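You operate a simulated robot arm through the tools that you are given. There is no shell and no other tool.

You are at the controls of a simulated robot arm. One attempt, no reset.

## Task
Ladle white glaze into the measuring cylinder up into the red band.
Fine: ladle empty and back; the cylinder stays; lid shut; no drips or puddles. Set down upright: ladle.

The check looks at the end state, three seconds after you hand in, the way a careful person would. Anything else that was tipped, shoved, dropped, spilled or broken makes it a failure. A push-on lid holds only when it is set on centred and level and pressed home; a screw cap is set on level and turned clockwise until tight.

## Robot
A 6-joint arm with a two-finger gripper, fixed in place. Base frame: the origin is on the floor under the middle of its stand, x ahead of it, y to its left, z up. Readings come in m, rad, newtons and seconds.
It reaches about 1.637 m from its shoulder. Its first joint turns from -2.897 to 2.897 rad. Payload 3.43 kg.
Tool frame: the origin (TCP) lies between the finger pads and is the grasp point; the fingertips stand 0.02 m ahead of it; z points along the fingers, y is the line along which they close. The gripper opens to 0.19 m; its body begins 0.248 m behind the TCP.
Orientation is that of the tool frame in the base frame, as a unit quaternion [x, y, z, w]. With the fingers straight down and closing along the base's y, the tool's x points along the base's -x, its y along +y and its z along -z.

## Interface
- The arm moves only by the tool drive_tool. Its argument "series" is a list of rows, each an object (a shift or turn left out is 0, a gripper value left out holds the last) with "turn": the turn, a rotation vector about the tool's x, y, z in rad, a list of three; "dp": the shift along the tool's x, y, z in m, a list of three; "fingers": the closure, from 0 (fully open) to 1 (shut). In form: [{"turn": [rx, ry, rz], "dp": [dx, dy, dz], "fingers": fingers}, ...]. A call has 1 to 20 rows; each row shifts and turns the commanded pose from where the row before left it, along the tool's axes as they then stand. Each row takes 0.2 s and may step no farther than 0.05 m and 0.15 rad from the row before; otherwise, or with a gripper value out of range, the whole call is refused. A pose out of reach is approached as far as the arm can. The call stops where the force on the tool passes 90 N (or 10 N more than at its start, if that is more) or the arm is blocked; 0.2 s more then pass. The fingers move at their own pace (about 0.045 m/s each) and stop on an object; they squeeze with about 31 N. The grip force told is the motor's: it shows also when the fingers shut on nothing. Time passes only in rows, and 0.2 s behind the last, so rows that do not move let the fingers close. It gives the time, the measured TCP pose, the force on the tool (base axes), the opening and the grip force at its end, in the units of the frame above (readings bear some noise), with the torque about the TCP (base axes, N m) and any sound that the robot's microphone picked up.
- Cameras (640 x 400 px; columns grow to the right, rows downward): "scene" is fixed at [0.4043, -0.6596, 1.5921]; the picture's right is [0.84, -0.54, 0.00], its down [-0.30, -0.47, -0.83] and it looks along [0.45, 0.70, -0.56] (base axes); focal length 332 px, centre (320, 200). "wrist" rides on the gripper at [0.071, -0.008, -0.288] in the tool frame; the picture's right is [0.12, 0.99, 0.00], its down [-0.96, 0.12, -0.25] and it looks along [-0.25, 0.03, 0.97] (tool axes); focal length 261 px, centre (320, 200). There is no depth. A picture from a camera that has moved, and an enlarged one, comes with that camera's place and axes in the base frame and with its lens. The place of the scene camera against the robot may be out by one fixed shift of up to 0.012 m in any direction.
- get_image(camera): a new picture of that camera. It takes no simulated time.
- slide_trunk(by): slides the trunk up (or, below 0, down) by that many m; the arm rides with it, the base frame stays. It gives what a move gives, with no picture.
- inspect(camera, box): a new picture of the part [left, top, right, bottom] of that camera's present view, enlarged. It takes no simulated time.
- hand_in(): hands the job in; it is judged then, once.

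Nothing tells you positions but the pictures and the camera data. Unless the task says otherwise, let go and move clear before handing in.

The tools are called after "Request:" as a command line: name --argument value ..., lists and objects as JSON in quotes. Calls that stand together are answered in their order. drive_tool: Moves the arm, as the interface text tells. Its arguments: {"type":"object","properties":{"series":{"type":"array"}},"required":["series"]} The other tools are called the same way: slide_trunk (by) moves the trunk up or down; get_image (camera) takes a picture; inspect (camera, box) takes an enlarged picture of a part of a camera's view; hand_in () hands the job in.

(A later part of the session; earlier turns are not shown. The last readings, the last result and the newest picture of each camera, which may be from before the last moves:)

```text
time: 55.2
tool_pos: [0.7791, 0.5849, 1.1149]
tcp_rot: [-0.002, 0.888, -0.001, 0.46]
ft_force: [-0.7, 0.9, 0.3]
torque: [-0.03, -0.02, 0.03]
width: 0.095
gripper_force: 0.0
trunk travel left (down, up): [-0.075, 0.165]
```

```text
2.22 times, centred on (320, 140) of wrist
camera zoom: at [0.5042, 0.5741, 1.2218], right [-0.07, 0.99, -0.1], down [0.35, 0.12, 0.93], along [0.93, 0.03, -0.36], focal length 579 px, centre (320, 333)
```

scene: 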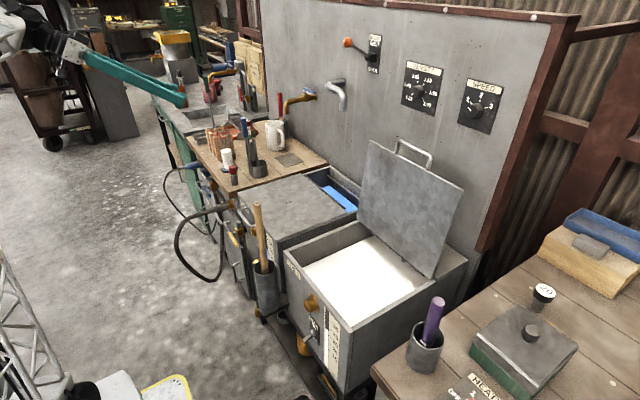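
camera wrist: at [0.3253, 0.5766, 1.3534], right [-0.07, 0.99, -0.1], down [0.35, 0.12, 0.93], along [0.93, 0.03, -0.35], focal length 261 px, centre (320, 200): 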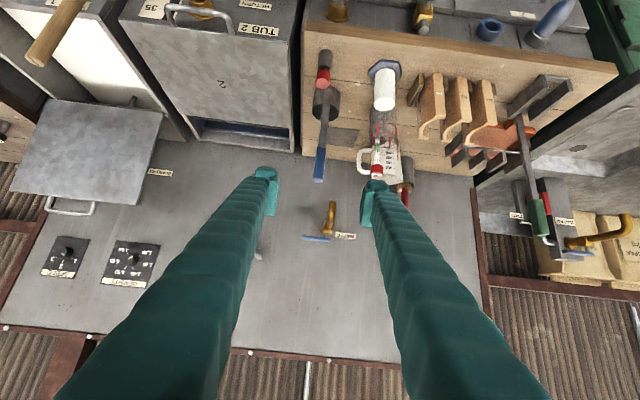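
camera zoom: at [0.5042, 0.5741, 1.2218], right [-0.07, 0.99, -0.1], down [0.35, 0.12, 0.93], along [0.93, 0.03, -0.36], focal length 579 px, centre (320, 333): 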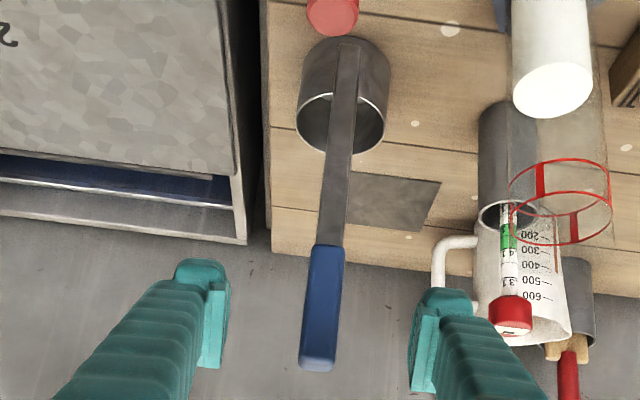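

The handle is well centred between the fingers. I'll advance the final 6 cm and look again before gripping.

Request:
drive_tool --series '[{"dp": [0.001, 0.001, 0.03]}, {"dp": [0.002, 0, 0.029]}, {}]'

Request:
inspect --camera "scene" --box '[200, 90, 300, 180]'

Request:
inspect --camera "wrist" --box '[220, 100, 420, 250]'

```text
time: 56.0
tool_pos: [0.8236, 0.5869, 1.0769]
tcp_rot: [-0.003, 0.887, 0.0, 0.461]
ft_force: [-0.4, -0.3, -0.5]
torque: [-0.02, -0.03, -0.04]
width: 0.0951
gripper_force: 0.1
trunk travel left (down, up): [-0.075, 0.165]
```

```text
4.44 times, centred on (250, 135) of scene
camera zoom: at [0.4043, -0.6596, 1.5921], right [0.84, -0.54, 0.0], down [-0.3, -0.47, -0.83], along [0.45, 0.7, -0.56], focal length 1478 px, centre (631, 489)
```

zoom: 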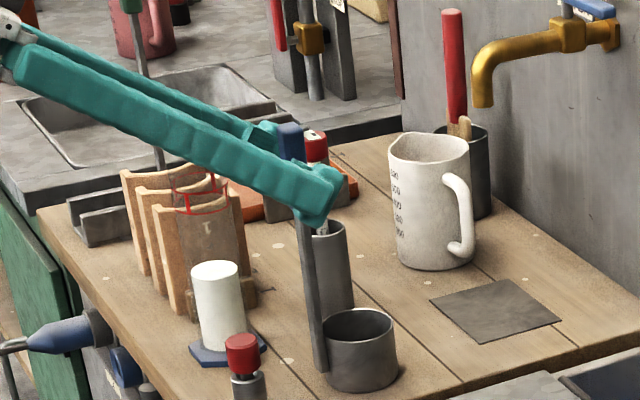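

```text
2.67 times, centred on (320, 175) of wrist
camera zoom: at [0.5484, 0.5772, 1.1847], right [-0.07, 0.99, -0.1], down [0.35, 0.12, 0.93], along [0.93, 0.03, -0.36], focal length 695 px, centre (320, 267)
```

zoom: 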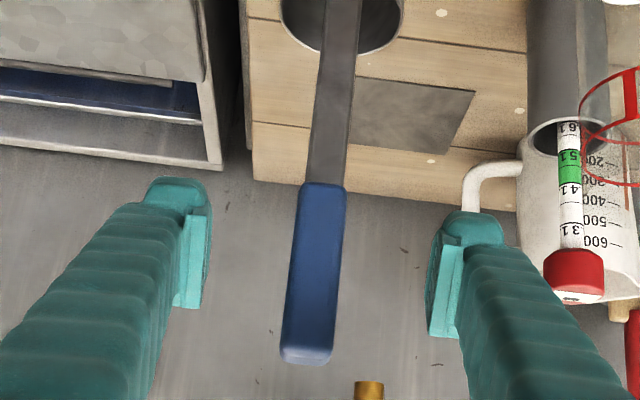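

The grip is between the pads. I'll close on it.

Request:
drive_tool --series '[{"fingers": 1.0}, {}, {}, {}, {}, {}, {}, {}]'

Request:
inspect --camera "scene" --box '[200, 90, 300, 180]'

Request:
inspect --camera "wrist" --box '[220, 50, 420, 250]'

```text
time: 57.8
tool_pos: [0.8233, 0.5855, 1.0775]
tcp_rot: [-0.002, 0.887, -0.001, 0.461]
ft_force: [1.1, -0.2, 0.3]
torque: [0.0, -0.01, -0.04]
width: 0.0211
gripper_force: 31.0
trunk travel left (down, up): [-0.075, 0.165]
```

```text
4.44 times, centred on (250, 135) of scene
camera zoom: at [0.4043, -0.6596, 1.5921], right [0.84, -0.54, 0.0], down [-0.3, -0.47, -0.83], along [0.45, 0.7, -0.56], focal length 1478 px, centre (631, 489)
```

zoom: 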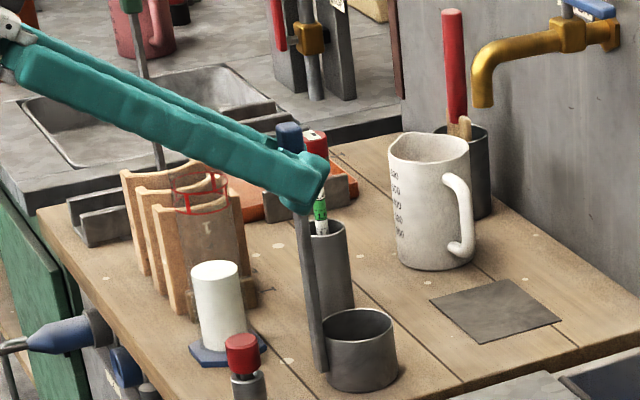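

```text
2.00 times, centred on (320, 150) of wrist
camera zoom: at [0.5483, 0.5771, 1.1848], right [-0.07, 0.99, -0.1], down [0.35, 0.12, 0.93], along [0.93, 0.03, -0.36], focal length 521 px, centre (320, 300)
```

zoom: 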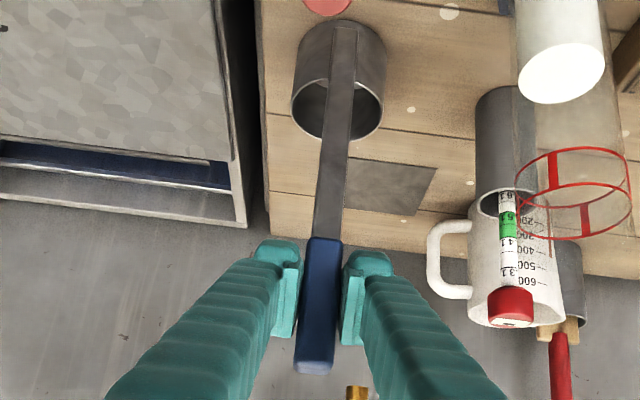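

The grip is secure at 21 mm width and 31 N. I'll lift straight up gently and check.

Request:
drive_tool --series '[{"dp": [-0.0123, 0, -0.0086]}, {"dp": [-0.0205, 0, -0.01434]}, {}]'

Request:
inspect --camera "scene" --box '[200, 80, 300, 180]'

```text
time: 58.6
tool_pos: [0.8209, 0.5858, 1.117]
tcp_rot: [-0.002, 0.888, -0.001, 0.461]
ft_force: [-0.3, 1.1, -3.0]
torque: [0.0, 0.07, -0.02]
width: 0.0208
gripper_force: 31.2
trunk travel left (down, up): [-0.075, 0.165]
```

```text
4.00 times, centred on (250, 130) of scene
camera zoom: at [0.4043, -0.6596, 1.5921], right [0.84, -0.54, 0.0], down [-0.3, -0.47, -0.83], along [0.45, 0.7, -0.56], focal length 1330 px, centre (600, 480)
```

zoom: 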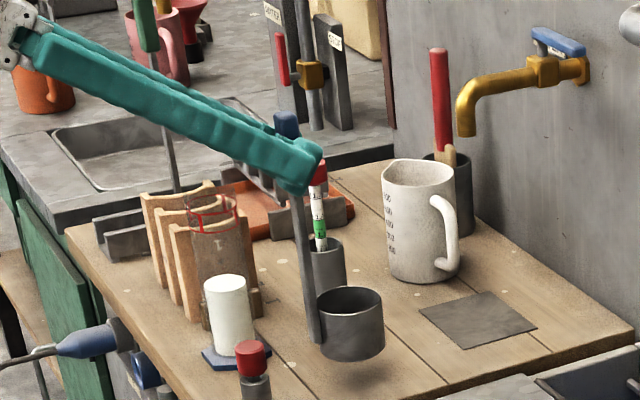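

The ladle is lifted and hanging vertical. I'll raise it further and carry it over to tub 1.

Request:
drive_tool --series '[{"dp": [-0.034, 0, -0.0238]}, {"dp": [-0.034, 0, -0.0238]}, {"dp": [-0.0011, -0.0451, 0.0016]}, {"dp": [-0.0011, -0.0451, 0.0016]}, {"dp": [-0.0011, -0.0451, 0.0016]}, {"dp": [-0.0011, -0.0451, 0.0016]}, {"dp": [-0.0011, -0.0451, 0.0016]}, {"dp": [-0.0011, -0.0451, 0.0016]}, {"dp": [-0.0011, -0.0451, 0.0016]}, {"dp": [-0.0011, -0.0451, 0.0016]}, {"dp": [-0.0011, -0.0451, 0.0016]}, {"dp": [-0.0011, -0.0451, 0.0016]}, {"dp": [-0.0011, -0.0451, 0.0016]}, {"dp": [-0.0011, -0.0451, 0.0016]}, {"dp": [-0.0011, -0.0451, 0.0016]}, {"dp": [-0.0011, -0.0451, 0.0016]}, {"dp": [-0.0011, -0.0451, 0.0016]}, {}]'

Request:
get_image --camera "scene"

Request:
get_image --camera "wrist"

```text
time: 62.4
tool_pos: [0.8566, -0.0946, 1.201]
tcp_rot: [-0.002, 0.887, 0.0, 0.461]
ft_force: [0.0, 0.3, -3.3]
torque: [0.05, 0.12, 0.0]
width: 0.0211
gripper_force: 30.7
trunk travel left (down, up): [-0.075, 0.165]
```

```text
taken
```

scene: 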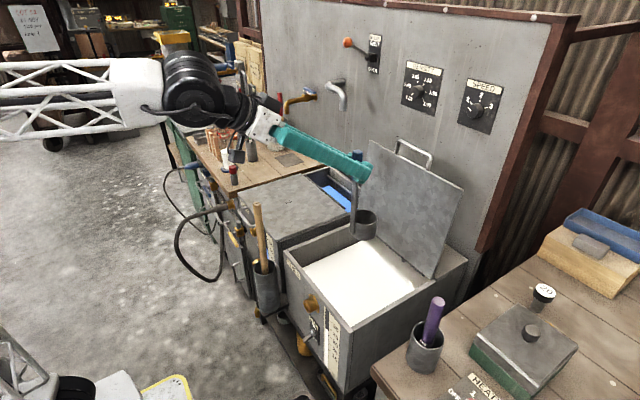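

```text
taken
camera wrist: at [0.5815, -0.1037, 1.3097], right [-0.07, 0.99, -0.1], down [0.35, 0.12, 0.93], along [0.93, 0.03, -0.36], focal length 261 px, centre (320, 200)
```

wrist: 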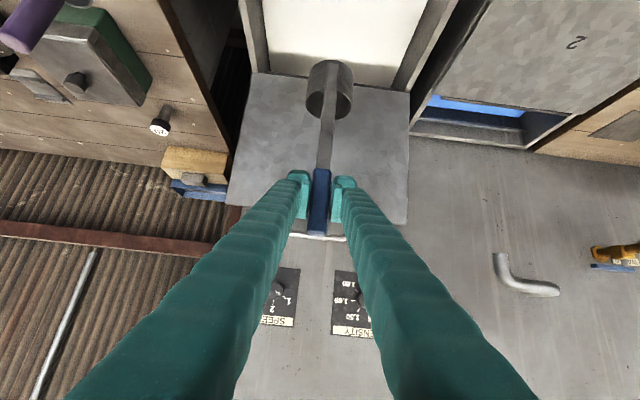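

The ladle is over the open tub. I'll descend to just above the glaze.

Request:
drive_tool --series '[{"dp": [0.0327, 0, 0.0229]}, {"dp": [0.0327, 0, 0.0229]}, {"dp": [0.0327, 0, 0.0229]}, {"dp": [0.0327, 0, 0.0229]}, {}]'

Request:
get_image --camera "scene"

Request:
get_image --camera "wrist"

Request:
inspect --camera "scene" --box '[260, 140, 480, 330]'

```text
time: 63.6
tool_pos: [0.852, -0.092, 1.0408]
tcp_rot: [-0.002, 0.888, -0.001, 0.461]
ft_force: [-0.4, -0.8, -2.0]
torque: [0.0, 0.07, 0.03]
width: 0.0209
gripper_force: 30.4
trunk travel left (down, up): [-0.075, 0.165]
```

```text
taken
```

scene: 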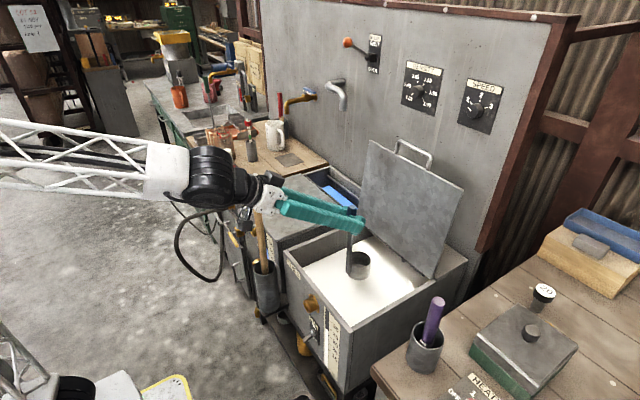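

```text
taken
camera wrist: at [0.5776, -0.1013, 1.1489], right [-0.07, 0.99, -0.1], down [0.35, 0.12, 0.93], along [0.93, 0.03, -0.36], focal length 261 px, centre (320, 200)
```

wrist: 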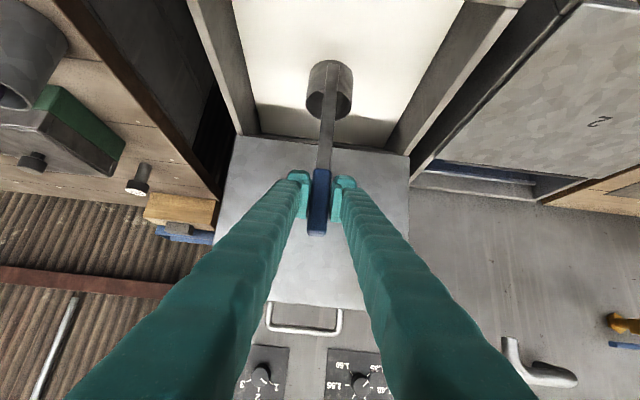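

```text
2.11 times, centred on (370, 235) of scene
camera zoom: at [0.4043, -0.6596, 1.5921], right [0.84, -0.54, 0.0], down [-0.3, -0.47, -0.83], along [0.45, 0.7, -0.56], focal length 700 px, centre (215, 126)
```

zoom: 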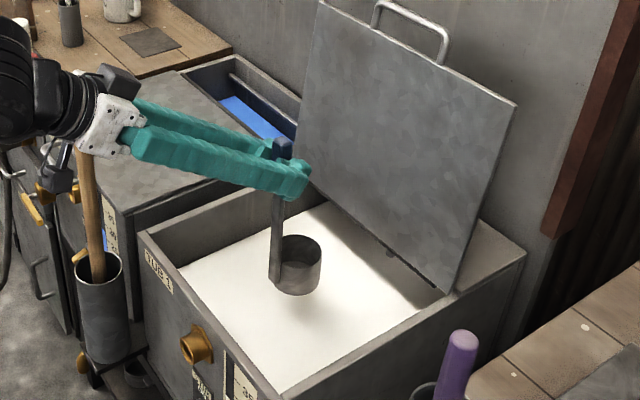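

The cup is just above the glaze. I'll lower it slowly to submerge the rim.

Request:
drive_tool --series '[{"dp": [0.0204, 0, 0.0143]}, {"dp": [0.0204, 0, 0.0143]}, {"dp": [0.0204, 0, 0.0143]}, {}]'

Request:
inspect --camera "scene" --box '[260, 180, 440, 310]'

Request:
inspect --camera "wrist" --box '[220, 0, 440, 220]'

```text
time: 64.6
tool_pos: [0.8526, -0.09, 0.9655]
tcp_rot: [-0.003, 0.887, 0.0, 0.461]
ft_force: [-0.8, -0.9, -1.4]
torque: [0.0, 0.11, 0.03]
width: 0.021
gripper_force: 31.1
trunk travel left (down, up): [-0.075, 0.165]
```

```text
3.08 times, centred on (350, 245) of scene
camera zoom: at [0.4043, -0.6596, 1.5921], right [0.84, -0.54, 0.0], down [-0.3, -0.47, -0.83], along [0.45, 0.7, -0.56], focal length 1023 px, centre (228, 62)
```

zoom: 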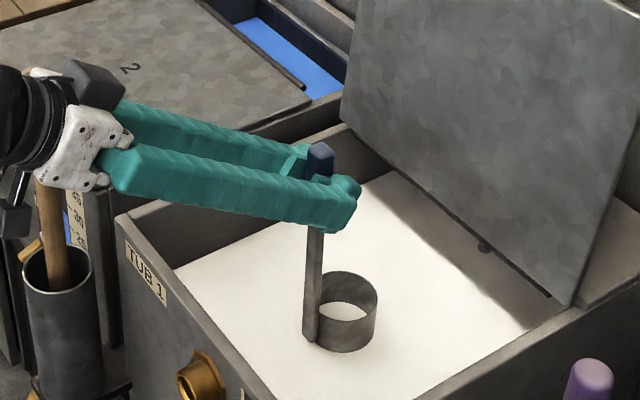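

```text
1.82 times, centred on (330, 110) of wrist
camera zoom: at [0.5774, -0.0999, 1.0739], right [-0.07, 0.99, -0.1], down [0.35, 0.12, 0.93], along [0.93, 0.03, -0.36], focal length 474 px, centre (302, 364)
```

zoom: 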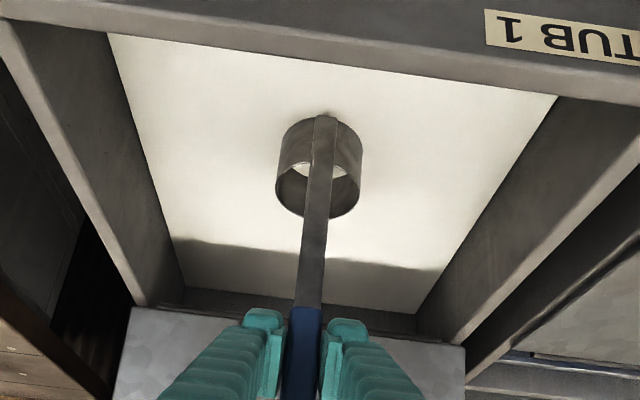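

The cup bottom is just entering the glaze. I'll continue down to submerge the rim.

Request:
drive_tool --series '[{"dp": [0.0136, 0, 0.00955]}, {"dp": [0.0136, 0, 0.00955]}, {"dp": [0.0136, 0, 0.00955]}, {}, {}]'

Request:
inspect --camera "scene" --box '[260, 180, 440, 310]'

Request:
inspect --camera "wrist" --box '[220, 0, 440, 220]'

```text
time: 65.8
tool_pos: [0.8535, -0.0903, 0.9159]
tcp_rot: [-0.002, 0.888, -0.001, 0.46]
ft_force: [1.0, -0.1, -2.1]
torque: [0.0, 0.11, 0.01]
width: 0.0214
gripper_force: 30.3
trunk travel left (down, up): [-0.075, 0.165]
```

```text
3.08 times, centred on (350, 245) of scene
camera zoom: at [0.4043, -0.6596, 1.5921], right [0.84, -0.54, 0.0], down [-0.3, -0.47, -0.83], along [0.45, 0.7, -0.56], focal length 1023 px, centre (228, 62)
```

zoom: 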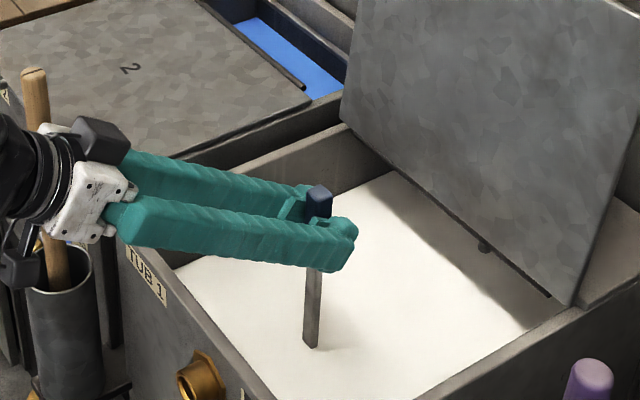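

```text
1.82 times, centred on (330, 110) of wrist
camera zoom: at [0.5785, -0.1002, 1.0229], right [-0.07, 0.99, -0.1], down [0.35, 0.12, 0.93], along [0.93, 0.03, -0.36], focal length 474 px, centre (302, 364)
```

zoom: 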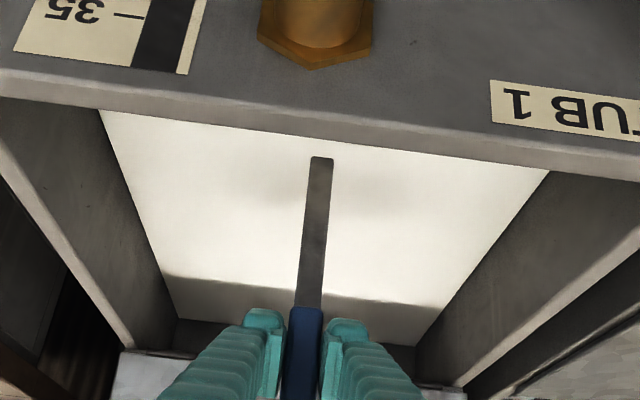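

The cup is fully submerged and filled. I'll raise it slowly and steadily out of the glaze.

Request:
drive_tool --series '[{"dp": [-0.0098, 0, -0.0069]}, {"dp": [-0.0098, 0, -0.0069]}, {"dp": [-0.0098, 0, -0.0069]}, {"dp": [-0.0098, 0, -0.0069]}, {"dp": [-0.0098, 0, -0.0069]}, {"dp": [-0.0098, 0, -0.0069]}, {"dp": [-0.0098, 0, -0.0069]}, {"dp": [-0.0098, 0, -0.0069]}, {"dp": [-0.0098, 0, -0.0069]}, {"dp": [-0.0098, 0, -0.0069]}, {"dp": [-0.0098, 0, -0.0069]}, {}, {}]'

Request:
inspect --camera "scene" --box '[260, 160, 440, 310]'

Request:
inspect --camera "wrist" --box '[220, 0, 440, 220]'

```text
time: 68.6
tool_pos: [0.852, -0.0914, 1.0484]
tcp_rot: [-0.002, 0.887, -0.001, 0.461]
ft_force: [0.0, -0.5, -2.0]
torque: [0.02, 0.11, 0.04]
width: 0.0211
gripper_force: 30.6
trunk travel left (down, up): [-0.075, 0.165]
```

```text
2.67 times, centred on (350, 235) of scene
camera zoom: at [0.4043, -0.6596, 1.5921], right [0.84, -0.54, 0.0], down [-0.3, -0.47, -0.83], along [0.45, 0.7, -0.56], focal length 887 px, centre (240, 107)
```

zoom: 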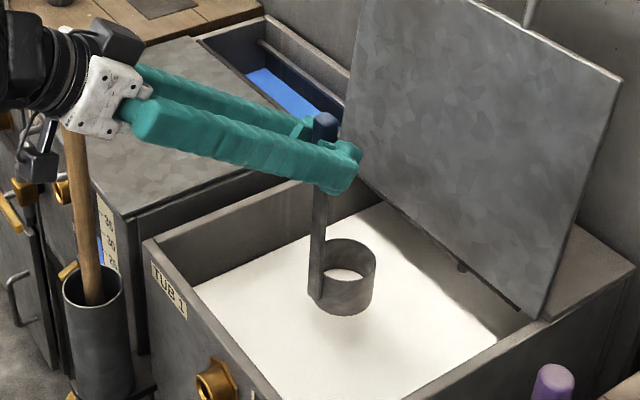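

```text
1.82 times, centred on (330, 110) of wrist
camera zoom: at [0.5769, -0.101, 1.1571], right [-0.07, 0.99, -0.1], down [0.35, 0.12, 0.93], along [0.93, 0.03, -0.36], focal length 474 px, centre (302, 364)
```

zoom: 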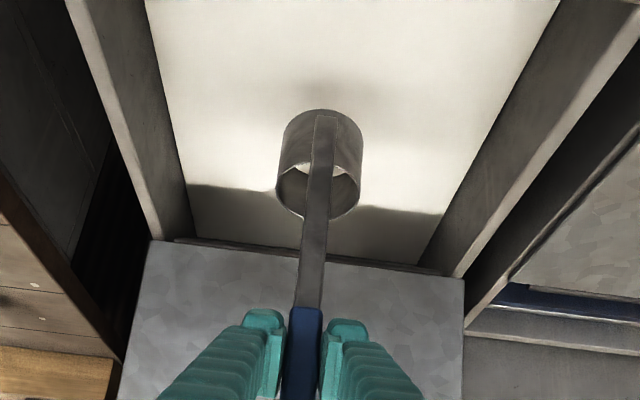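

I see some white in the cup but need to judge how much, so I'm zooming in.

Request:
inspect --camera "scene" --box '[330, 215, 380, 265]'

Request:
inspect --camera "wrist" --box '[300, 50, 360, 110]'

```text
8.00 times, centred on (355, 240) of scene
camera zoom: at [0.4043, -0.6596, 1.5921], right [0.84, -0.54, 0.0], down [-0.3, -0.47, -0.83], along [0.45, 0.7, -0.56], focal length 2660 px, centre (40, -120)
```

zoom: 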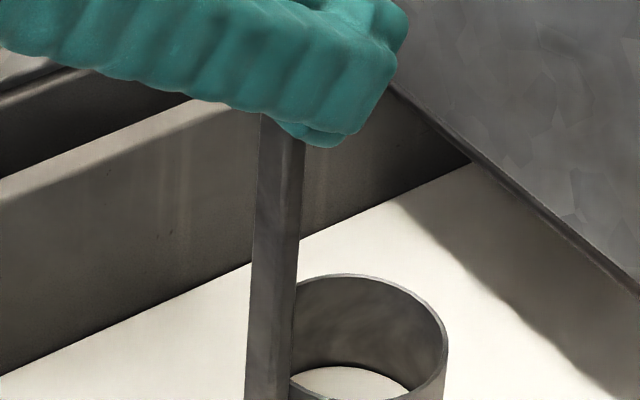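

```text
6.67 times, centred on (330, 80) of wrist
camera zoom: at [0.5769, -0.101, 1.1571], right [-0.07, 0.99, -0.1], down [0.35, 0.12, 0.93], along [0.93, 0.03, -0.36], focal length 1738 px, centre (253, 1000)
```

zoom: 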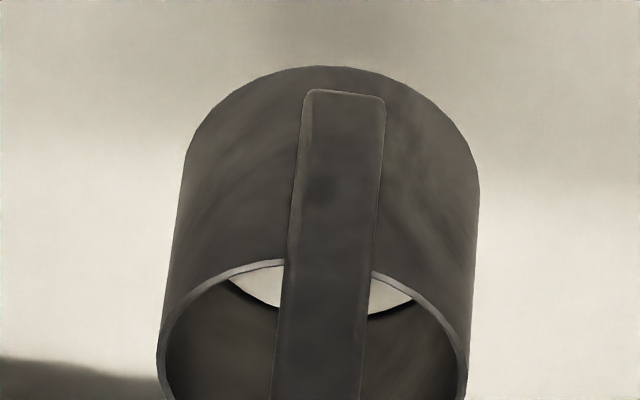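

Request:
inspect --camera "scene" --box '[330, 235, 380, 285]'

```text
8.00 times, centred on (355, 260) of scene
camera zoom: at [0.4043, -0.6596, 1.5921], right [0.84, -0.54, 0.0], down [-0.3, -0.47, -0.83], along [0.45, 0.7, -0.56], focal length 2660 px, centre (40, -280)
```

zoom: 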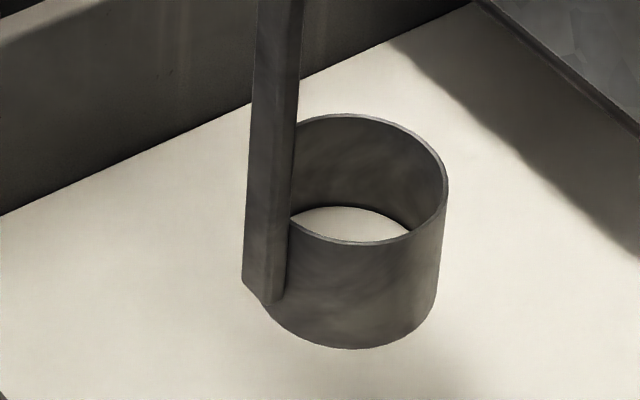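

The cup only took a shallow layer, probably because it fills at a finite rate. I'll dip again, slightly deeper, and hold it under for several seconds.

Request:
drive_tool --series '[{"dp": [0.0204, 0, 0.0143]}, {"dp": [0.0204, 0, 0.0143]}, {"dp": [0.0204, 0, 0.0143]}, {"dp": [0.0204, 0, 0.0143]}, {"dp": [0.0204, 0, 0.0143]}, {"dp": [0.0164, 0, 0.0115]}, {}, {}, {}, {}, {}, {}, {}, {}, {}, {}, {}, {}, {}, {}]'

Request:
inspect --camera "scene" --box '[260, 180, 440, 310]'

```text
time: 72.8
tool_pos: [0.8528, -0.0892, 0.9051]
tcp_rot: [-0.002, 0.887, 0.0, 0.461]
ft_force: [-0.1, -0.3, -3.8]
torque: [0.03, 0.22, -0.01]
width: 0.0209
gripper_force: 31.4
trunk travel left (down, up): [-0.075, 0.165]
```

```text
3.08 times, centred on (350, 245) of scene
camera zoom: at [0.4043, -0.6596, 1.5921], right [0.84, -0.54, 0.0], down [-0.3, -0.47, -0.83], along [0.45, 0.7, -0.56], focal length 1023 px, centre (228, 62)
```

zoom: 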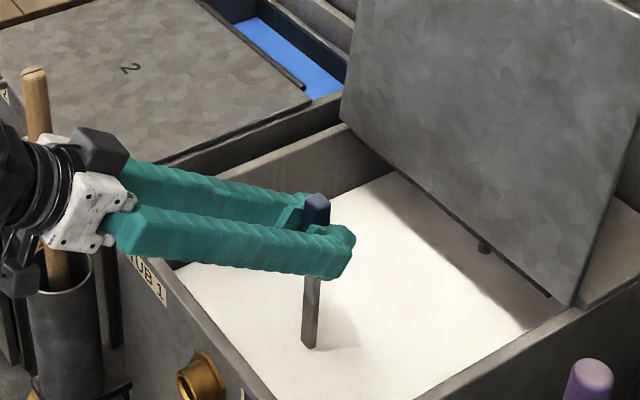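

The force reading is now higher, so the ladle is heavier. I'll raise it slowly out of the glaze.

Request:
drive_tool --series '[{"dp": [-0.0082, 0, -0.00575]}, {"dp": [-0.0082, 0, -0.00575]}, {"dp": [-0.0082, 0, -0.00575]}, {"dp": [-0.0082, 0, -0.00575]}, {"dp": [-0.0082, 0, -0.00575]}, {"dp": [-0.0082, 0, -0.00575]}, {"dp": [-0.0082, 0, -0.00575]}, {"dp": [-0.0082, 0, -0.00575]}, {"dp": [-0.0082, 0, -0.00575]}, {"dp": [-0.0082, 0, -0.00575]}, {"dp": [-0.0082, 0, -0.00575]}, {"dp": [-0.0082, 0, -0.00575]}, {"dp": [-0.0082, 0, -0.00575]}, {"dp": [-0.0082, 0, -0.00575]}, {}, {}, {}, {}]'

Request:
inspect --camera "scene" --box '[330, 235, 380, 285]'

Request:
inspect --camera "wrist" --box '[300, 50, 360, 110]'

```text
time: 76.6
tool_pos: [0.8548, -0.0906, 1.0436]
tcp_rot: [-0.002, 0.888, 0.0, 0.461]
ft_force: [0.0, 0.5, -5.0]
torque: [-0.01, 0.15, -0.01]
width: 0.0209
gripper_force: 31.5
trunk travel left (down, up): [-0.075, 0.165]
```

```text
8.00 times, centred on (355, 260) of scene
camera zoom: at [0.4043, -0.6596, 1.5921], right [0.84, -0.54, 0.0], down [-0.3, -0.47, -0.83], along [0.45, 0.7, -0.56], focal length 2660 px, centre (40, -280)
```

zoom: 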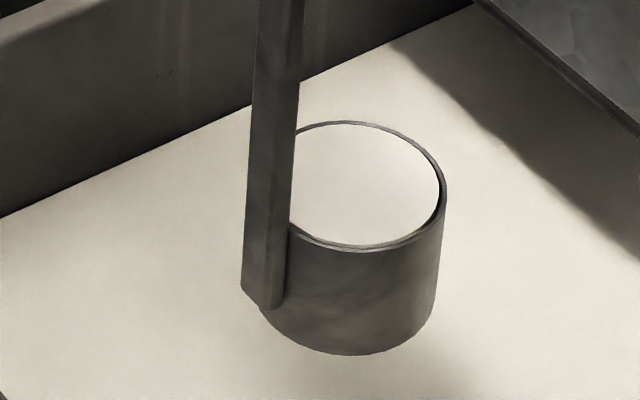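

```text
6.67 times, centred on (330, 80) of wrist
camera zoom: at [0.5781, -0.1001, 1.1521], right [-0.07, 0.99, -0.1], down [0.35, 0.12, 0.93], along [0.93, 0.03, -0.36], focal length 1738 px, centre (253, 1000)
```

zoom: 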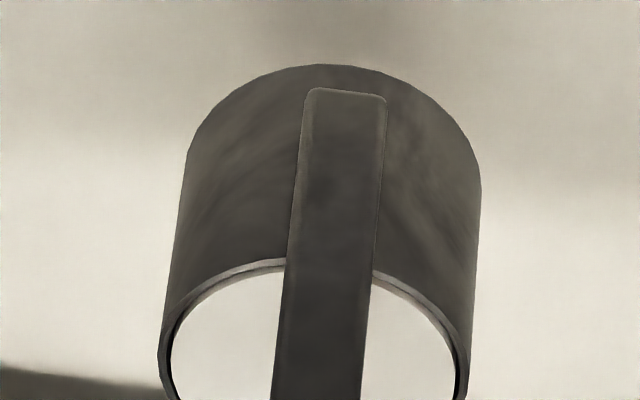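

The ladle is now full to the brim, with about 2.5 N of glaze. I'll tilt it about 10° over the tub to shed a little so it won't slop in transit, then level it and let it drip off.

Request:
drive_tool --series '[{"turn": [-0.0251, 0, 0.0358]}, {"turn": [-0.0251, 0, 0.0358]}, {"turn": [-0.0251, 0, 0.0358]}, {"turn": [-0.0251, 0, 0.0358]}, {}, {}, {}, {}, {}, {"turn": [0.0251, 0, -0.0358]}, {"turn": [0.0251, 0, -0.0358]}, {"turn": [0.0251, 0, -0.0358]}, {"turn": [0.0251, 0, -0.0358]}, {}, {}, {}, {}, {}, {}]'

Request:
inspect --camera "scene" --box '[330, 235, 380, 285]'

Request:
get_image --camera "scene"

```text
time: 80.6
tool_pos: [0.8519, -0.0898, 1.0446]
tcp_rot: [-0.003, 0.888, 0.0, 0.461]
ft_force: [-0.3, -0.1, -5.5]
torque: [0.0, 0.19, 0.0]
width: 0.0211
gripper_force: 30.9
trunk travel left (down, up): [-0.075, 0.165]
```

```text
8.00 times, centred on (355, 260) of scene
camera zoom: at [0.4043, -0.6596, 1.5921], right [0.84, -0.54, 0.0], down [-0.3, -0.47, -0.83], along [0.45, 0.7, -0.56], focal length 2660 px, centre (40, -280)
```

zoom: 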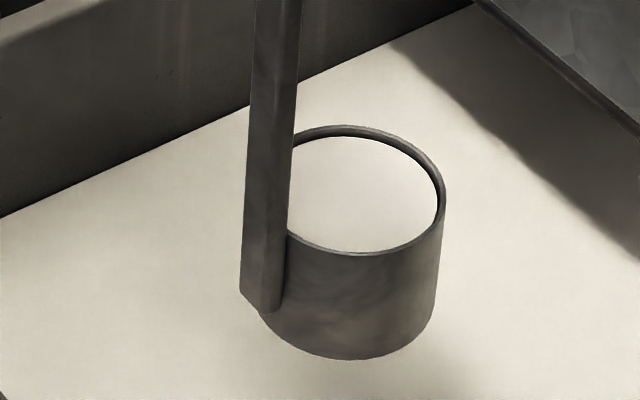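

```text
taken
```

scene: 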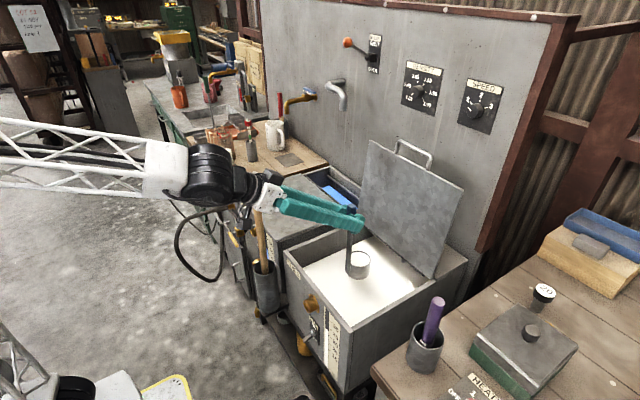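

The level is now about 6 mm below the rim, with roughly 155 ml in the ladle. I'll let it drip off a bit longer, then lift it straight up slowly.

Request:
drive_tool --series '[{}, {}, {}, {}, {}, {}, {"dp": [-0.0082, 0, -0.0057]}, {"dp": [-0.0164, 0, -0.0115]}, {"dp": [-0.0245, 0, -0.0172]}, {"dp": [-0.0245, 0, -0.0172]}, {"dp": [-0.0245, 0, -0.0172]}, {"dp": [-0.0245, 0, -0.0172]}, {"dp": [-0.0245, 0, -0.0172]}, {"dp": [-0.0245, 0, -0.0172]}, {"dp": [-0.0245, 0, -0.0172]}, {"dp": [-0.0245, 0, -0.0172]}, {"dp": [-0.0164, 0, -0.0115]}, {"dp": [-0.0082, 0, -0.0057]}, {}, {}]'

Request:
get_image --camera "scene"

Request:
inspect --camera "scene" --box '[210, 115, 250, 155]'

```text
time: 84.8
tool_pos: [0.8518, -0.0901, 1.3452]
tcp_rot: [-0.002, 0.888, 0.0, 0.461]
ft_force: [0.7, 0.8, -5.7]
torque: [0.02, 0.19, -0.01]
width: 0.0209
gripper_force: 31.3
trunk travel left (down, up): [-0.075, 0.165]
```

```text
taken
```

scene: 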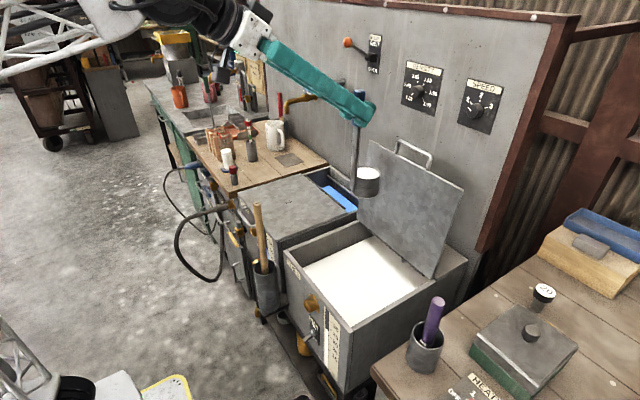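

```text
10.00 times, centred on (230, 135) of scene
camera zoom: at [0.4043, -0.6596, 1.5921], right [0.84, -0.54, 0.0], down [-0.3, -0.47, -0.83], along [0.45, 0.7, -0.56], focal length 3325 px, centre (1220, 850)
```

zoom: 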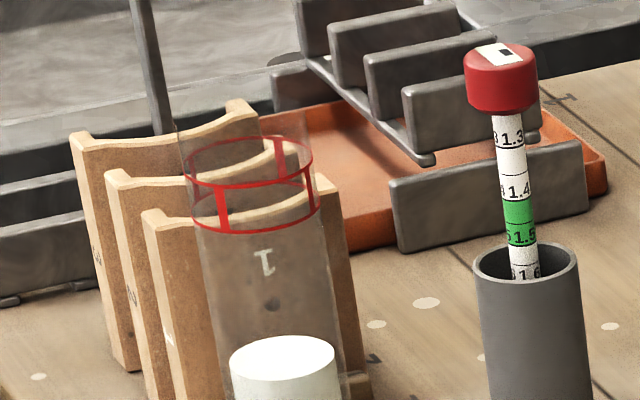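

The 10× view shows the band clearly, with the white surface about 84 mm below mid-band, which takes roughly 130–145 ml. I'll carry the ladle left toward the cylinder slowly with gentle ramps.

Request:
drive_tool --series '[{"dp": [0.0007, 0.008, -0.001]}, {"dp": [0.0014, 0.016, -0.002]}, {"dp": [0.0021, 0.024, -0.003]}, {"dp": [0.00265, 0.03, -0.00378]}, {"dp": [0.00265, 0.03, -0.00378]}, {"dp": [0.00265, 0.03, -0.00378]}, {"dp": [0.00265, 0.03, -0.00378]}, {"dp": [0.00265, 0.03, -0.00378]}, {"dp": [0.00265, 0.03, -0.00378]}, {"dp": [0.00265, 0.03, -0.00378]}, {"dp": [0.00265, 0.03, -0.00378]}, {"dp": [0.00265, 0.03, -0.00378]}, {"dp": [0.00265, 0.03, -0.00378]}, {"dp": [0.00265, 0.03, -0.00378]}, {"dp": [0.00265, 0.03, -0.00378]}, {"dp": [0.00265, 0.03, -0.00378]}, {"dp": [0.0021, 0.024, -0.003]}, {"dp": [0.0014, 0.016, -0.002]}, {"dp": [0.0007, 0.008, -0.001]}, {}]'

Request:
get_image --camera "scene"

```text
time: 89.0
tool_pos: [0.7756, 0.3972, 1.3438]
tcp_rot: [-0.001, 0.887, -0.001, 0.462]
ft_force: [1.2, 0.0, -4.8]
torque: [0.0, 0.2, 0.03]
width: 0.0208
gripper_force: 31.0
trunk travel left (down, up): [-0.075, 0.165]
```

```text
taken
```

scene: 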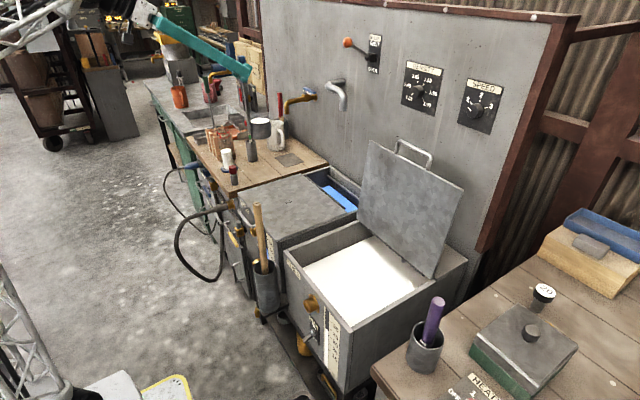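

Request:
drive_tool --series '[{"dp": [0.00065, 0.008, -0.0009]}, {"dp": [0.0013, 0.016, -0.0019]}, {"dp": [0.00195, 0.024, -0.0028]}, {"dp": [0.0024, 0.03, -0.0035]}, {"dp": [0.0024, 0.03, -0.0035]}, {"dp": [0.0024, 0.03, -0.0035]}, {"dp": [0.0024, 0.03, -0.0035]}, {"dp": [0.0024, 0.03, -0.0035]}, {"dp": [0.0024, 0.03, -0.0035]}, {"dp": [0.0024, 0.03, -0.0035]}, {"dp": [0.0024, 0.03, -0.0035]}, {"dp": [0.0017, 0.021, -0.0024]}, {"dp": [0.00195, 0.024, -0.0028]}, {"dp": [0.0013, 0.016, -0.0019]}, {"dp": [0.00065, 0.008, -0.0009]}, {}, {}]'

Request:
get_image --camera "scene"

Request:
inspect --camera "scene" --box '[190, 80, 270, 180]'

Request:
get_image --camera "wrist"

Request:
inspect --camera "wrist" --box '[250, 0, 410, 200]'

```text
time: 92.6
tool_pos: [0.725, 0.7541, 1.3419]
tcp_rot: [-0.001, 0.887, -0.001, 0.461]
ft_force: [0.6, -0.3, -5.0]
torque: [0.0, 0.17, 0.01]
width: 0.0211
gripper_force: 31.9
trunk travel left (down, up): [-0.075, 0.165]
```

```text
taken
```

scene: 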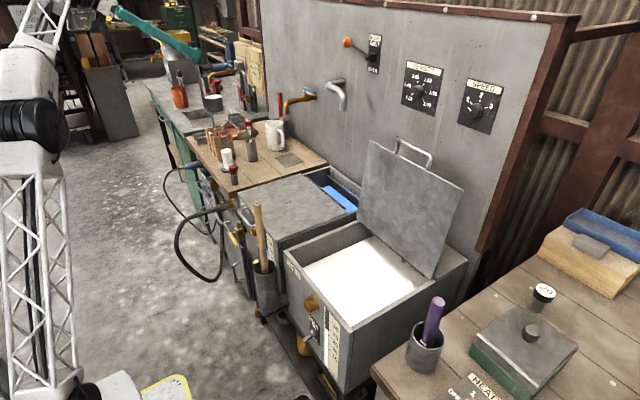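

```text
4.00 times, centred on (230, 130) of scene
camera zoom: at [0.4043, -0.6596, 1.5921], right [0.84, -0.54, 0.0], down [-0.3, -0.47, -0.83], along [0.45, 0.7, -0.56], focal length 1330 px, centre (680, 480)
```

zoom: 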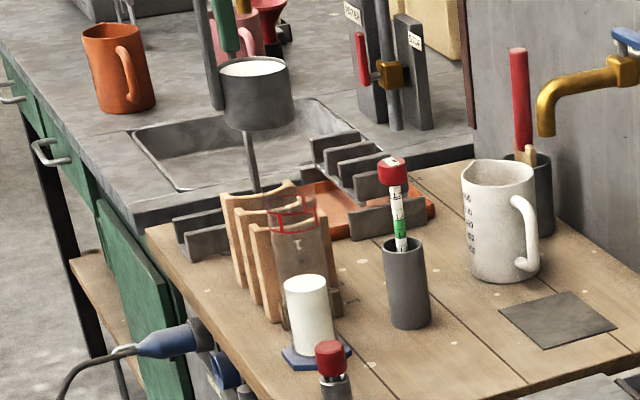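

```text
taken
camera wrist: at [0.4508, 0.7453, 1.45], right [-0.07, 0.99, -0.1], down [0.35, 0.12, 0.93], along [0.93, 0.03, -0.36], focal length 261 px, centre (320, 200)
```

wrist: 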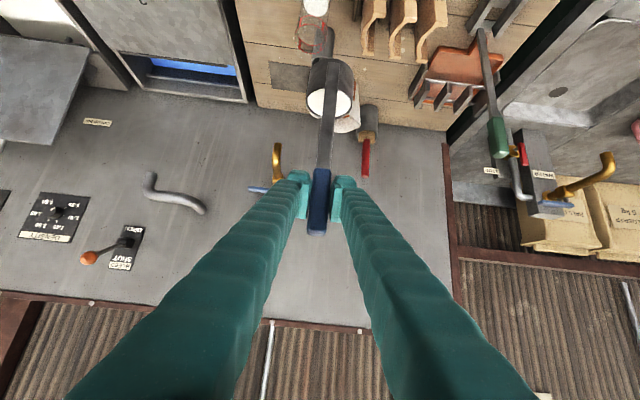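

```text
2.00 times, centred on (330, 100) of wrist
camera zoom: at [0.4508, 0.7453, 1.45], right [-0.07, 0.99, -0.1], down [0.35, 0.12, 0.93], along [0.93, 0.03, -0.36], focal length 521 px, centre (300, 400)
```

zoom: 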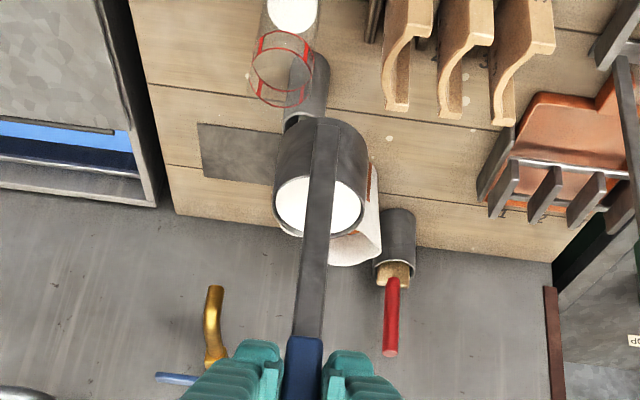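

The cup is upright next to the cylinder axis, and the x alignment is within about 3 mm. I'll lower it so the lip is about 7 cm above the glass and recheck clearance before tipping.

Request:
drive_tool --series '[{"dp": [0.0084, 0.001, 0.0059]}, {"dp": [0.0084, 0.001, 0.0059]}, {"dp": [0.0084, 0.001, 0.0059]}, {"dp": [0.0083, 0, 0.0058]}, {}, {}]'

Request:
inspect --camera "scene" --box '[195, 95, 255, 175]'

Request:
inspect --camera "wrist" --box '[270, 0, 370, 130]'

```text
time: 94.0
tool_pos: [0.7263, 0.7575, 1.3014]
tcp_rot: [-0.002, 0.887, -0.001, 0.461]
ft_force: [-0.4, 0.0, -6.0]
torque: [0.01, 0.19, -0.01]
width: 0.0213
gripper_force: 31.1
trunk travel left (down, up): [-0.075, 0.165]
```

```text
5.00 times, centred on (225, 135) of scene
camera zoom: at [0.4043, -0.6596, 1.5921], right [0.84, -0.54, 0.0], down [-0.3, -0.47, -0.83], along [0.45, 0.7, -0.56], focal length 1663 px, centre (795, 525)
```

zoom: 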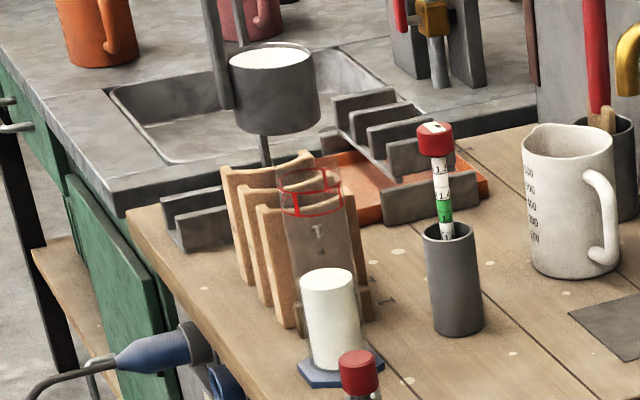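

```text
3.08 times, centred on (320, 65) of wrist
camera zoom: at [0.4518, 0.7481, 1.4091], right [-0.07, 0.99, -0.1], down [0.35, 0.12, 0.93], along [0.93, 0.03, -0.36], focal length 802 px, centre (320, 615)
```

zoom: 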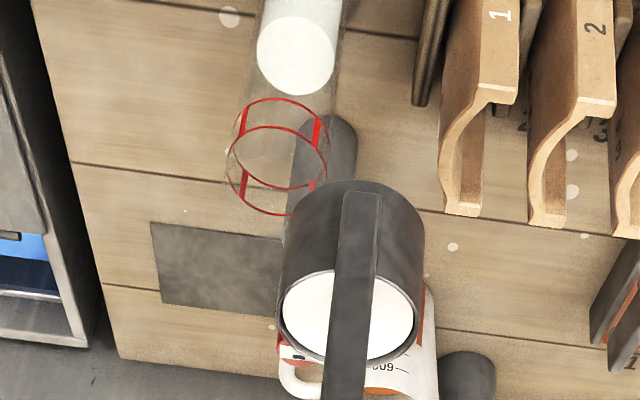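

Alignment looks good: the lip is about 11 mm upstream of the cylinder axis and centred in x. I'll begin tipping about the lip to just before flow starts.

Request:
drive_tool --series '[{"dp": [-0.00099, -0.00695, -0.00069], "turn": [-0.02294, 0, 0.03271]}, {"dp": [-0.00099, -0.00695, -0.00069], "turn": [-0.02294, 0, 0.03271]}, {"dp": [-0.00099, -0.00695, -0.00069], "turn": [-0.02294, 0, 0.03271]}, {}]'

Request:
inspect --camera "scene" --box '[195, 95, 255, 175]'

Request:
inspect --camera "wrist" --box '[270, 0, 370, 130]'

```text
time: 95.0
tool_pos: [0.7267, 0.7368, 1.3038]
tcp_rot: [0.027, 0.886, 0.051, 0.46]
ft_force: [0.1, -0.3, -4.7]
torque: [-0.11, 0.22, 0.01]
width: 0.0208
gripper_force: 31.1
trunk travel left (down, up): [-0.075, 0.165]
```

```text
5.00 times, centred on (225, 135) of scene
camera zoom: at [0.4043, -0.6596, 1.5921], right [0.84, -0.54, 0.0], down [-0.3, -0.47, -0.83], along [0.45, 0.7, -0.56], focal length 1663 px, centre (795, 525)
```

zoom: 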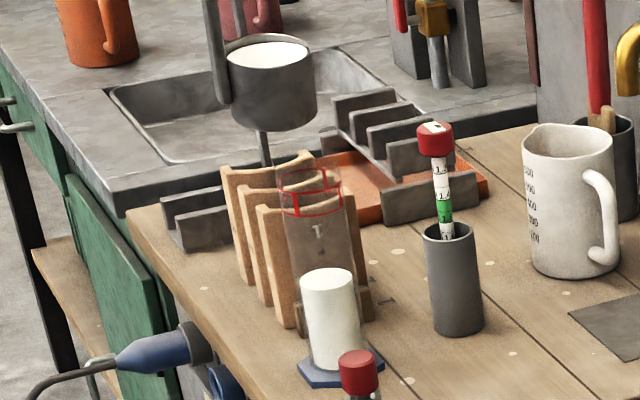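

```text
3.08 times, centred on (320, 65) of wrist
camera zoom: at [0.451, 0.7143, 1.4109], right [-0.07, 1.0, 0.02], down [0.35, 0.01, 0.94], along [0.93, 0.07, -0.35], focal length 802 px, centre (320, 615)
```

zoom: 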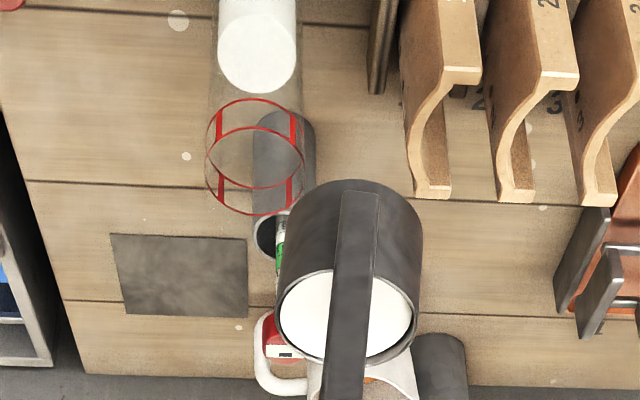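

Request:
drive_tool --series '[{"dp": [-0.00099, -0.00695, -0.00069], "turn": [-0.02294, 0, 0.03271]}, {"dp": [-0.00065, -0.00434, -0.00045], "turn": [-0.01434, 0, 0.02045]}]'

Request:
inspect --camera "scene" --box '[205, 95, 245, 165]'

Request:
inspect --camera "wrist" --box '[270, 0, 370, 130]'

```text
time: 95.6
tool_pos: [0.725, 0.7245, 1.3068]
tcp_rot: [0.04, 0.884, 0.081, 0.459]
ft_force: [-0.3, 0.7, -5.4]
torque: [-0.14, 0.19, -0.02]
width: 0.0208
gripper_force: 30.8
trunk travel left (down, up): [-0.075, 0.165]
```

```text
5.71 times, centred on (225, 130) of scene
camera zoom: at [0.4043, -0.6596, 1.5921], right [0.84, -0.54, 0.0], down [-0.3, -0.47, -0.83], along [0.45, 0.7, -0.56], focal length 1900 px, centre (863, 600)
```

zoom: 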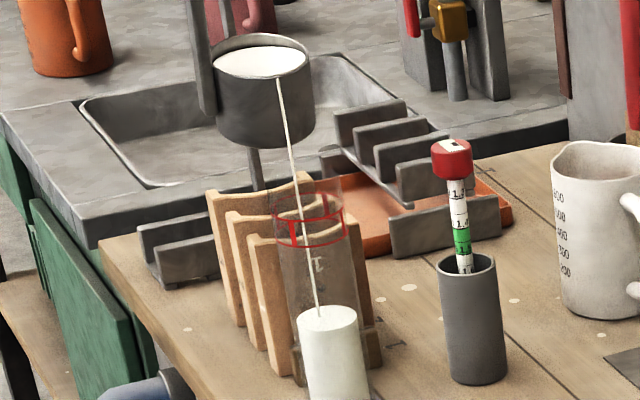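

```text
3.08 times, centred on (320, 65) of wrist
camera zoom: at [0.4506, 0.6952, 1.4104], right [-0.07, 0.99, 0.08], down [0.35, -0.05, 0.94], along [0.93, 0.1, -0.34], focal length 802 px, centre (320, 615)
```

zoom: 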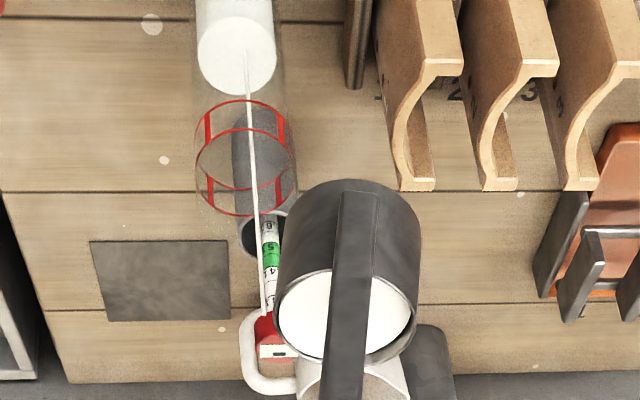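

The stream falls straight into the cylinder, well inside its opening. I'll continue tipping gradually.

Request:
drive_tool --series '[{"dp": [-0.00065, -0.00434, -0.00045], "turn": [-0.01434, 0, 0.02045]}, {"dp": [-0.00065, -0.00434, -0.00045], "turn": [-0.01434, 0, 0.02045]}, {"dp": [-0.00065, -0.00434, -0.00045], "turn": [-0.01434, 0, 0.02045]}, {"dp": [-0.00065, -0.00434, -0.00045], "turn": [-0.01434, 0, 0.02045]}, {"dp": [-0.00065, -0.00434, -0.00045], "turn": [-0.01434, 0, 0.02045]}, {"dp": [-0.00065, -0.00434, -0.00045], "turn": [-0.01434, 0, 0.02045]}]'

Request:
inspect --camera "scene" --box '[205, 95, 245, 165]'

Request:
inspect --camera "wrist" --box '[270, 0, 370, 130]'

```text
time: 97.0
tool_pos: [0.7266, 0.6996, 1.3045]
tcp_rot: [0.075, 0.875, 0.147, 0.454]
ft_force: [0.0, 1.0, -4.9]
torque: [-0.3, 0.16, -0.06]
width: 0.0212
gripper_force: 30.6
trunk travel left (down, up): [-0.075, 0.165]
```

```text
5.71 times, centred on (225, 130) of scene
camera zoom: at [0.4043, -0.6596, 1.5921], right [0.84, -0.54, 0.0], down [-0.3, -0.47, -0.83], along [0.45, 0.7, -0.56], focal length 1900 px, centre (863, 600)
```

zoom: 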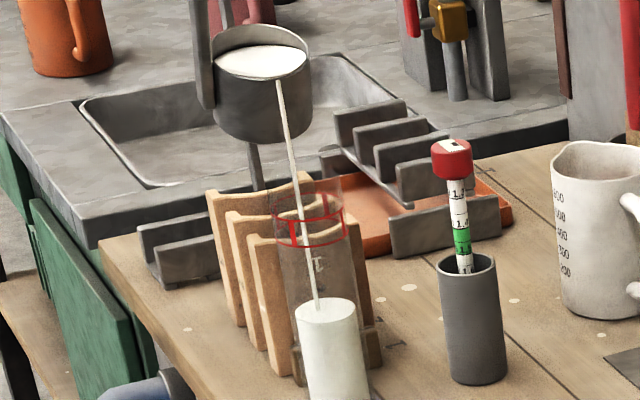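

```text
3.08 times, centred on (320, 65) of wrist
camera zoom: at [0.4507, 0.6543, 1.4037], right [-0.07, 0.97, 0.23], down [0.35, -0.19, 0.92], along [0.93, 0.15, -0.33], focal length 802 px, centre (320, 615)
```

zoom: 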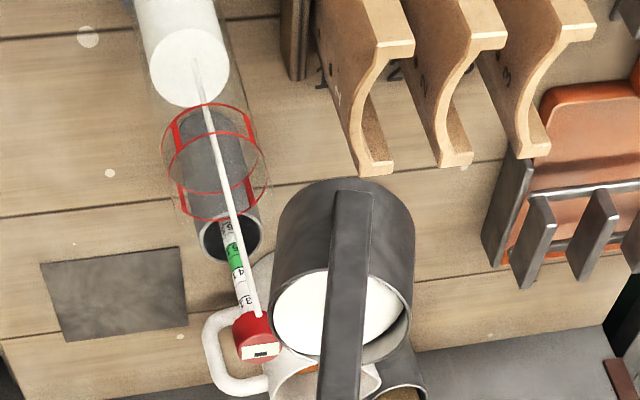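

Request:
drive_tool --series '[{"dp": [-0.00065, -0.00434, -0.00045], "turn": [-0.01434, 0, 0.02045]}, {"dp": [-0.00065, -0.00434, -0.00045], "turn": [-0.01434, 0, 0.02045]}, {"dp": [-0.00065, -0.00434, -0.00045], "turn": [-0.01434, 0, 0.02045]}, {"dp": [-0.00065, -0.00434, -0.00045], "turn": [-0.01434, 0, 0.02045]}, {}, {}, {}, {}]'

Request:
inspect --camera "scene" --box '[205, 95, 245, 165]'

Request:
inspect --camera "wrist" --box '[270, 0, 370, 130]'

```text
time: 98.8
tool_pos: [0.7253, 0.68, 1.3011]
tcp_rot: [0.098, 0.867, 0.19, 0.45]
ft_force: [-1.2, -0.1, -4.1]
torque: [-0.34, 0.17, 0.04]
width: 0.0209
gripper_force: 31.3
trunk travel left (down, up): [-0.075, 0.165]
```

```text
5.71 times, centred on (225, 130) of scene
camera zoom: at [0.4043, -0.6596, 1.5921], right [0.84, -0.54, 0.0], down [-0.3, -0.47, -0.83], along [0.45, 0.7, -0.56], focal length 1900 px, centre (863, 600)
```

zoom: 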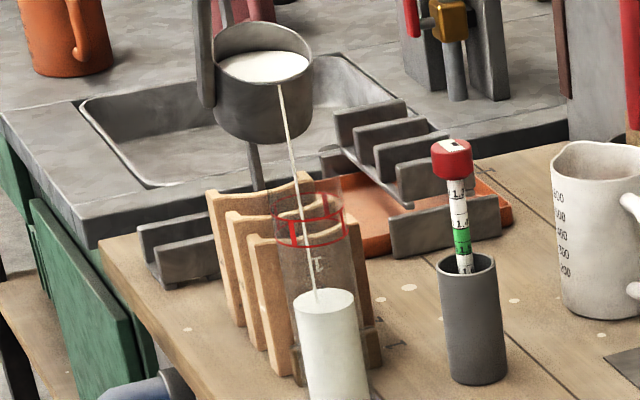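

```text
3.08 times, centred on (320, 65) of wrist
camera zoom: at [0.4508, 0.6265, 1.3953], right [-0.07, 0.94, 0.33], down [0.35, -0.28, 0.89], along [0.93, 0.18, -0.31], focal length 802 px, centre (320, 615)
```

zoom: 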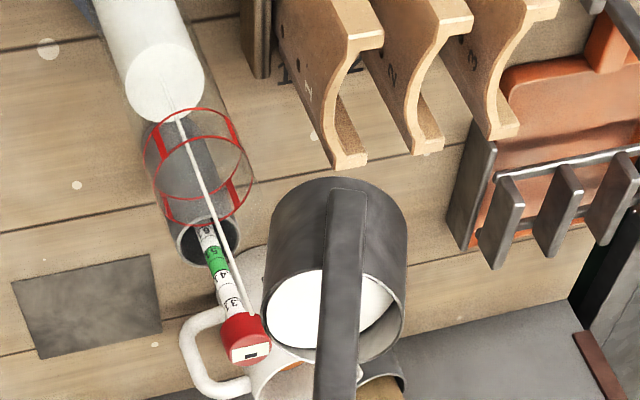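

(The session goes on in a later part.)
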